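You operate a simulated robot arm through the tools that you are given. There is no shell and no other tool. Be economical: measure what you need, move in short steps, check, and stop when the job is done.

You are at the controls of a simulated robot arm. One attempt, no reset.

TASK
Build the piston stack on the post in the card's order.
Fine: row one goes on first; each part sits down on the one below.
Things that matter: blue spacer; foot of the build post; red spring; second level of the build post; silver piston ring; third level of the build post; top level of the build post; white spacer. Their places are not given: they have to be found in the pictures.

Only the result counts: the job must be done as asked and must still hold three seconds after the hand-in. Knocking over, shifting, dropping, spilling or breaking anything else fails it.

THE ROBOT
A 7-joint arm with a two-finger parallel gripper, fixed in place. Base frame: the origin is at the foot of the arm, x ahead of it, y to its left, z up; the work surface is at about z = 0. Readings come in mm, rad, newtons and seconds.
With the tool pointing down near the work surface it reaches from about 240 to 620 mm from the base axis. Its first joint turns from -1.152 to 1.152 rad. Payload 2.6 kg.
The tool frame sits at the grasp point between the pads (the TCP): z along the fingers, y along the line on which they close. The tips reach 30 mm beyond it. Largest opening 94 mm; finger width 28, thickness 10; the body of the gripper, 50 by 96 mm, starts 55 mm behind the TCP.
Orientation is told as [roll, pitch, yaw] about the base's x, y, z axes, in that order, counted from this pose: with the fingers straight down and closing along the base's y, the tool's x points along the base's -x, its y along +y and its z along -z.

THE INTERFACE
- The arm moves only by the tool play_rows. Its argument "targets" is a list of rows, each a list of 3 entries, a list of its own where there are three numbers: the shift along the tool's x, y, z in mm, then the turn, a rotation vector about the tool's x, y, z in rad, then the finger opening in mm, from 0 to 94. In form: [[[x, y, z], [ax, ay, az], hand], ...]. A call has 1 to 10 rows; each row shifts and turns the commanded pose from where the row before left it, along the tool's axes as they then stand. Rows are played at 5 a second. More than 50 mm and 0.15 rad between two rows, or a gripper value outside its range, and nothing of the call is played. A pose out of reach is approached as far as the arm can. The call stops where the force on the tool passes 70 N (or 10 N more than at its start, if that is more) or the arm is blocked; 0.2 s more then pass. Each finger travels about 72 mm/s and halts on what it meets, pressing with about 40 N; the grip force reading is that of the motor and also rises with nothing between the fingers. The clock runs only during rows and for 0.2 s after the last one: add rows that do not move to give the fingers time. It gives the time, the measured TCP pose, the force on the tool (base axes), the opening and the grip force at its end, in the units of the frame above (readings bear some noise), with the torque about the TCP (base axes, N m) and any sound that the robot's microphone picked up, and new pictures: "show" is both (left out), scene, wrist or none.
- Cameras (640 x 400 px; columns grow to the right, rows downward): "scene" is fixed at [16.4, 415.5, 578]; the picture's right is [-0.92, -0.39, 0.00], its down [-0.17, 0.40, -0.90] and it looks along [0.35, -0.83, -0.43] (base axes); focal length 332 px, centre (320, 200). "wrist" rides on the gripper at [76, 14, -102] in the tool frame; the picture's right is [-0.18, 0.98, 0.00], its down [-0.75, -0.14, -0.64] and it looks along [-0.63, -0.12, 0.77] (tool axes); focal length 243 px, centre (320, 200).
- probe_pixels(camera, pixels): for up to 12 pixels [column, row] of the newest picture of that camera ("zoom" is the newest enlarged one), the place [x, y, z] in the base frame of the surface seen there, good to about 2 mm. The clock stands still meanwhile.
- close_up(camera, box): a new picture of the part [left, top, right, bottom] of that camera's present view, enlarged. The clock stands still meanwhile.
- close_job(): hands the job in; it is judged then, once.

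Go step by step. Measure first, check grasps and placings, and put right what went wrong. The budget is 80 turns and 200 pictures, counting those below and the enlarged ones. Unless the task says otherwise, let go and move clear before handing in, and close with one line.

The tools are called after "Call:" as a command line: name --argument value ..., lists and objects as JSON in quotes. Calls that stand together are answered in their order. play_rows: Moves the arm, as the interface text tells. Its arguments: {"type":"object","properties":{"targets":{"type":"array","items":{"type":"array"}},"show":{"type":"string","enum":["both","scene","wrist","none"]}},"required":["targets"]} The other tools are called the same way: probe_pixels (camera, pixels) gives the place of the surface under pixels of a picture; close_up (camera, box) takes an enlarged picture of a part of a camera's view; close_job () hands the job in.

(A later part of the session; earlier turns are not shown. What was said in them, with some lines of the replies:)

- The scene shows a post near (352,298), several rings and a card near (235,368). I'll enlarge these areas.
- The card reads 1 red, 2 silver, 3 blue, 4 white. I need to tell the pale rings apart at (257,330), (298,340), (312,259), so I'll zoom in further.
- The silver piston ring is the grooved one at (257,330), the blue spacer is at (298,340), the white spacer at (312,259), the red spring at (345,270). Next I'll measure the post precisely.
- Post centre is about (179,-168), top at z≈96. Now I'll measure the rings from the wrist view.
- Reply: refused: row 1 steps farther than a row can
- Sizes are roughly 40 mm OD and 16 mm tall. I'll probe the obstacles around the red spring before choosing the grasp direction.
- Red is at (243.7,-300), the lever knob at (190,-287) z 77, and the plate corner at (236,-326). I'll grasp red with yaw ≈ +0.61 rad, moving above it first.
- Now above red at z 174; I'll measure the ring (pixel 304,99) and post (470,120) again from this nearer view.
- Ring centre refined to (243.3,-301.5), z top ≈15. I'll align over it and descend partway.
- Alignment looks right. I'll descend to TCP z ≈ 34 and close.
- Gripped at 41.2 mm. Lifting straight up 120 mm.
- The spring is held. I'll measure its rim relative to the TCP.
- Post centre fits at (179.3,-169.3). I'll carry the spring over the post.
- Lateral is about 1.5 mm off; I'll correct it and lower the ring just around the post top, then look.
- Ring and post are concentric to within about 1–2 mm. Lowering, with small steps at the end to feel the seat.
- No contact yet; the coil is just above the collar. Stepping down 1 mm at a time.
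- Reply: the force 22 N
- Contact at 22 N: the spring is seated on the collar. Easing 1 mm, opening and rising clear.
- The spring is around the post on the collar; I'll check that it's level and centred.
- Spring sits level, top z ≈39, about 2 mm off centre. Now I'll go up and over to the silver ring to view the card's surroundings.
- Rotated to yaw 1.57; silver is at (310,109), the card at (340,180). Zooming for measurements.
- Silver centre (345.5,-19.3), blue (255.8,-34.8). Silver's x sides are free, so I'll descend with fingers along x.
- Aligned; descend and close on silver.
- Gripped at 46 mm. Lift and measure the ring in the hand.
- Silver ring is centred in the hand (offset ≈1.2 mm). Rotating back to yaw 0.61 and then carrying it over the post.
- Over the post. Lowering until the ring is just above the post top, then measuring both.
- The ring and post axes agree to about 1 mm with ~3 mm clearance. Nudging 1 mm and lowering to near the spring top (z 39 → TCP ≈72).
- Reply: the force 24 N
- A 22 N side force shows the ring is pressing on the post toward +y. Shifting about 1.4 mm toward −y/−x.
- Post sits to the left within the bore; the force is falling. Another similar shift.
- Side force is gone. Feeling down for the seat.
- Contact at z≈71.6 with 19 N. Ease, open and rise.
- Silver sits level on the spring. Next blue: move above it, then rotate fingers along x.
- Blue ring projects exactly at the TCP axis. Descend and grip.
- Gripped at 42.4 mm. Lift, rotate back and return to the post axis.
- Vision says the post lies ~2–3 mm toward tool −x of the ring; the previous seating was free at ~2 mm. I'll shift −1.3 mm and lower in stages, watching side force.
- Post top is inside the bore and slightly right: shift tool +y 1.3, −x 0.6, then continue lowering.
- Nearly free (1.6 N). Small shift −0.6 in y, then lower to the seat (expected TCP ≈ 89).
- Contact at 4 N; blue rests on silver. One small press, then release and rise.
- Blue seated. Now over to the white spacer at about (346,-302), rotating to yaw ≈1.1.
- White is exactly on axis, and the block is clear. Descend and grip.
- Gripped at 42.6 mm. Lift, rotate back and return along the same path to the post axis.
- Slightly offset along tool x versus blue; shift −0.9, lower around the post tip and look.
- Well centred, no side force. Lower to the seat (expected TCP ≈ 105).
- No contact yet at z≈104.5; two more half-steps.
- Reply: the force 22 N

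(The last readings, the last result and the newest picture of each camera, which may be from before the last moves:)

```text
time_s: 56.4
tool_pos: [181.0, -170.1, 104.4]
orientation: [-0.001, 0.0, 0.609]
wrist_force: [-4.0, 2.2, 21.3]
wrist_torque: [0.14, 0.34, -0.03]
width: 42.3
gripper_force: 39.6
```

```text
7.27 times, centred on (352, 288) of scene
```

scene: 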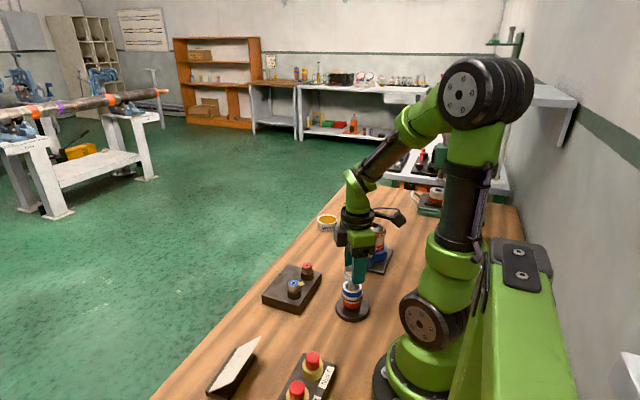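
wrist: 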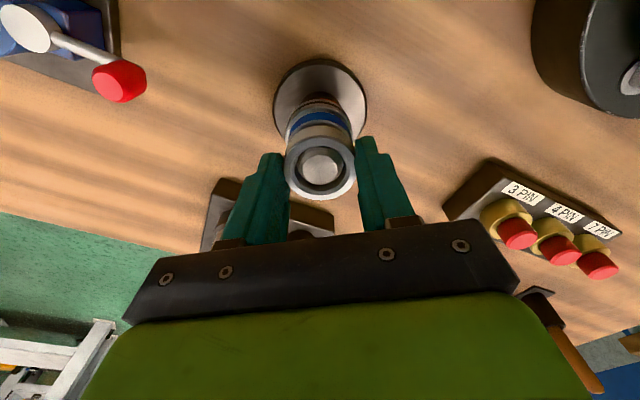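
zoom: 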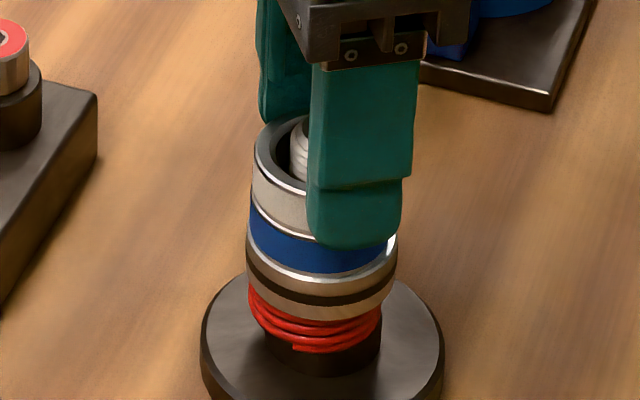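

White is in contact (21 N). Ease, release and rise clear.

Call:
play_rows --targets '[[[0, 0, -0.7], [0, 0, 0], 30], [[0, 0, 0], [0, 0, 0], 50], [[0, 0, 0], [0, 0, 0], 62], [[0, 0, 0], [0, 0, 0], 62], [[0, 0, -20], [0, 0, 0], 62], [[0, 0, -40], [0, 0, 0], 62], [[0, 0, -40], [0, 0, 0], 62], [[0, 0, 0], [0, 0, 0], 62]]'

Call:
close_up --camera "scene" --box '[312, 265, 392, 325]'

Call:
close_up --camera "wrist" --box '[260, 30, 380, 150]'

```text
time_s: 58.2
tool_pos: [180.9, -167.8, 204.3]
orientation: [0.0, 0.0, 0.61]
wrist_force: [0.0, -0.3, 0.1]
wrist_torque: [0.03, 0.01, -0.01]
width: 61.8
gripper_force: 0.1
```

scene: 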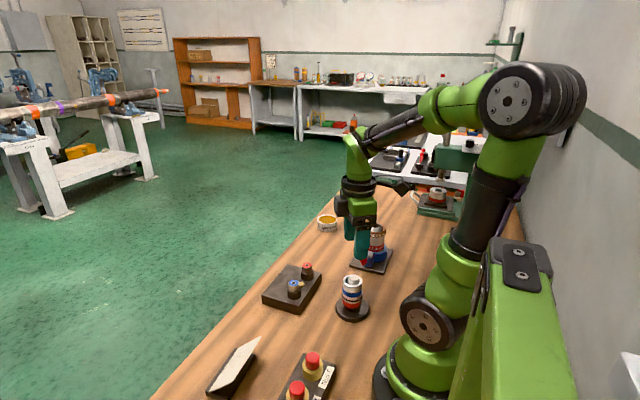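
wrist: 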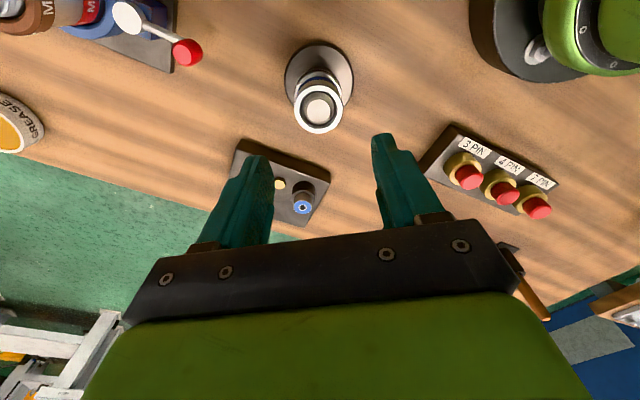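

```text
6.67 times, centred on (352, 295) of scene
```

zoom: 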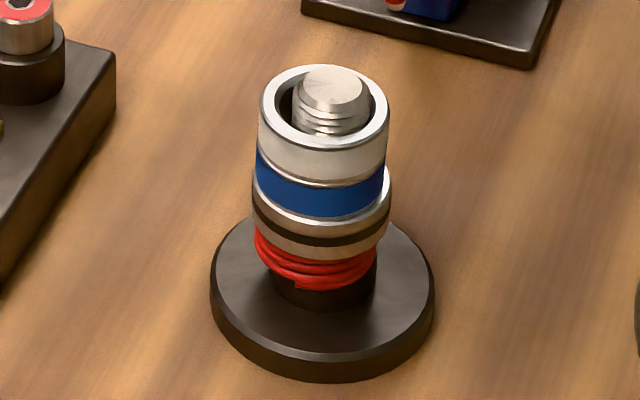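

```text
3.33 times, centred on (320, 90) of wrist
```

zoom: 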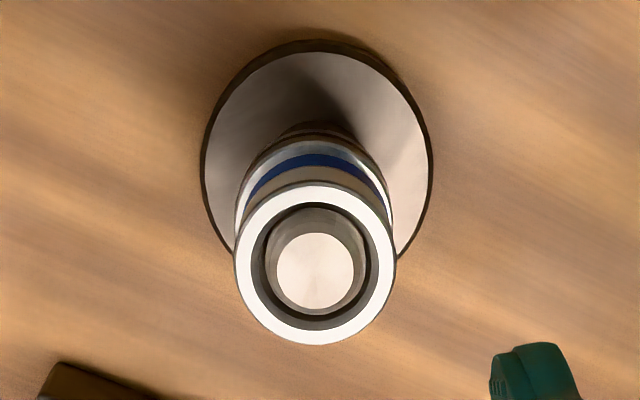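

The close-ups show red, silver, blue and white stacked flush on the post. The gripper is clear, so I'm handing in.

Call:
close_job

```text
The job is handed in.
```

The stack is on the post in the card's order, with red spring first, then silver piston ring, blue spacer and white spacer on top. The job is handed in with the gripper clear.
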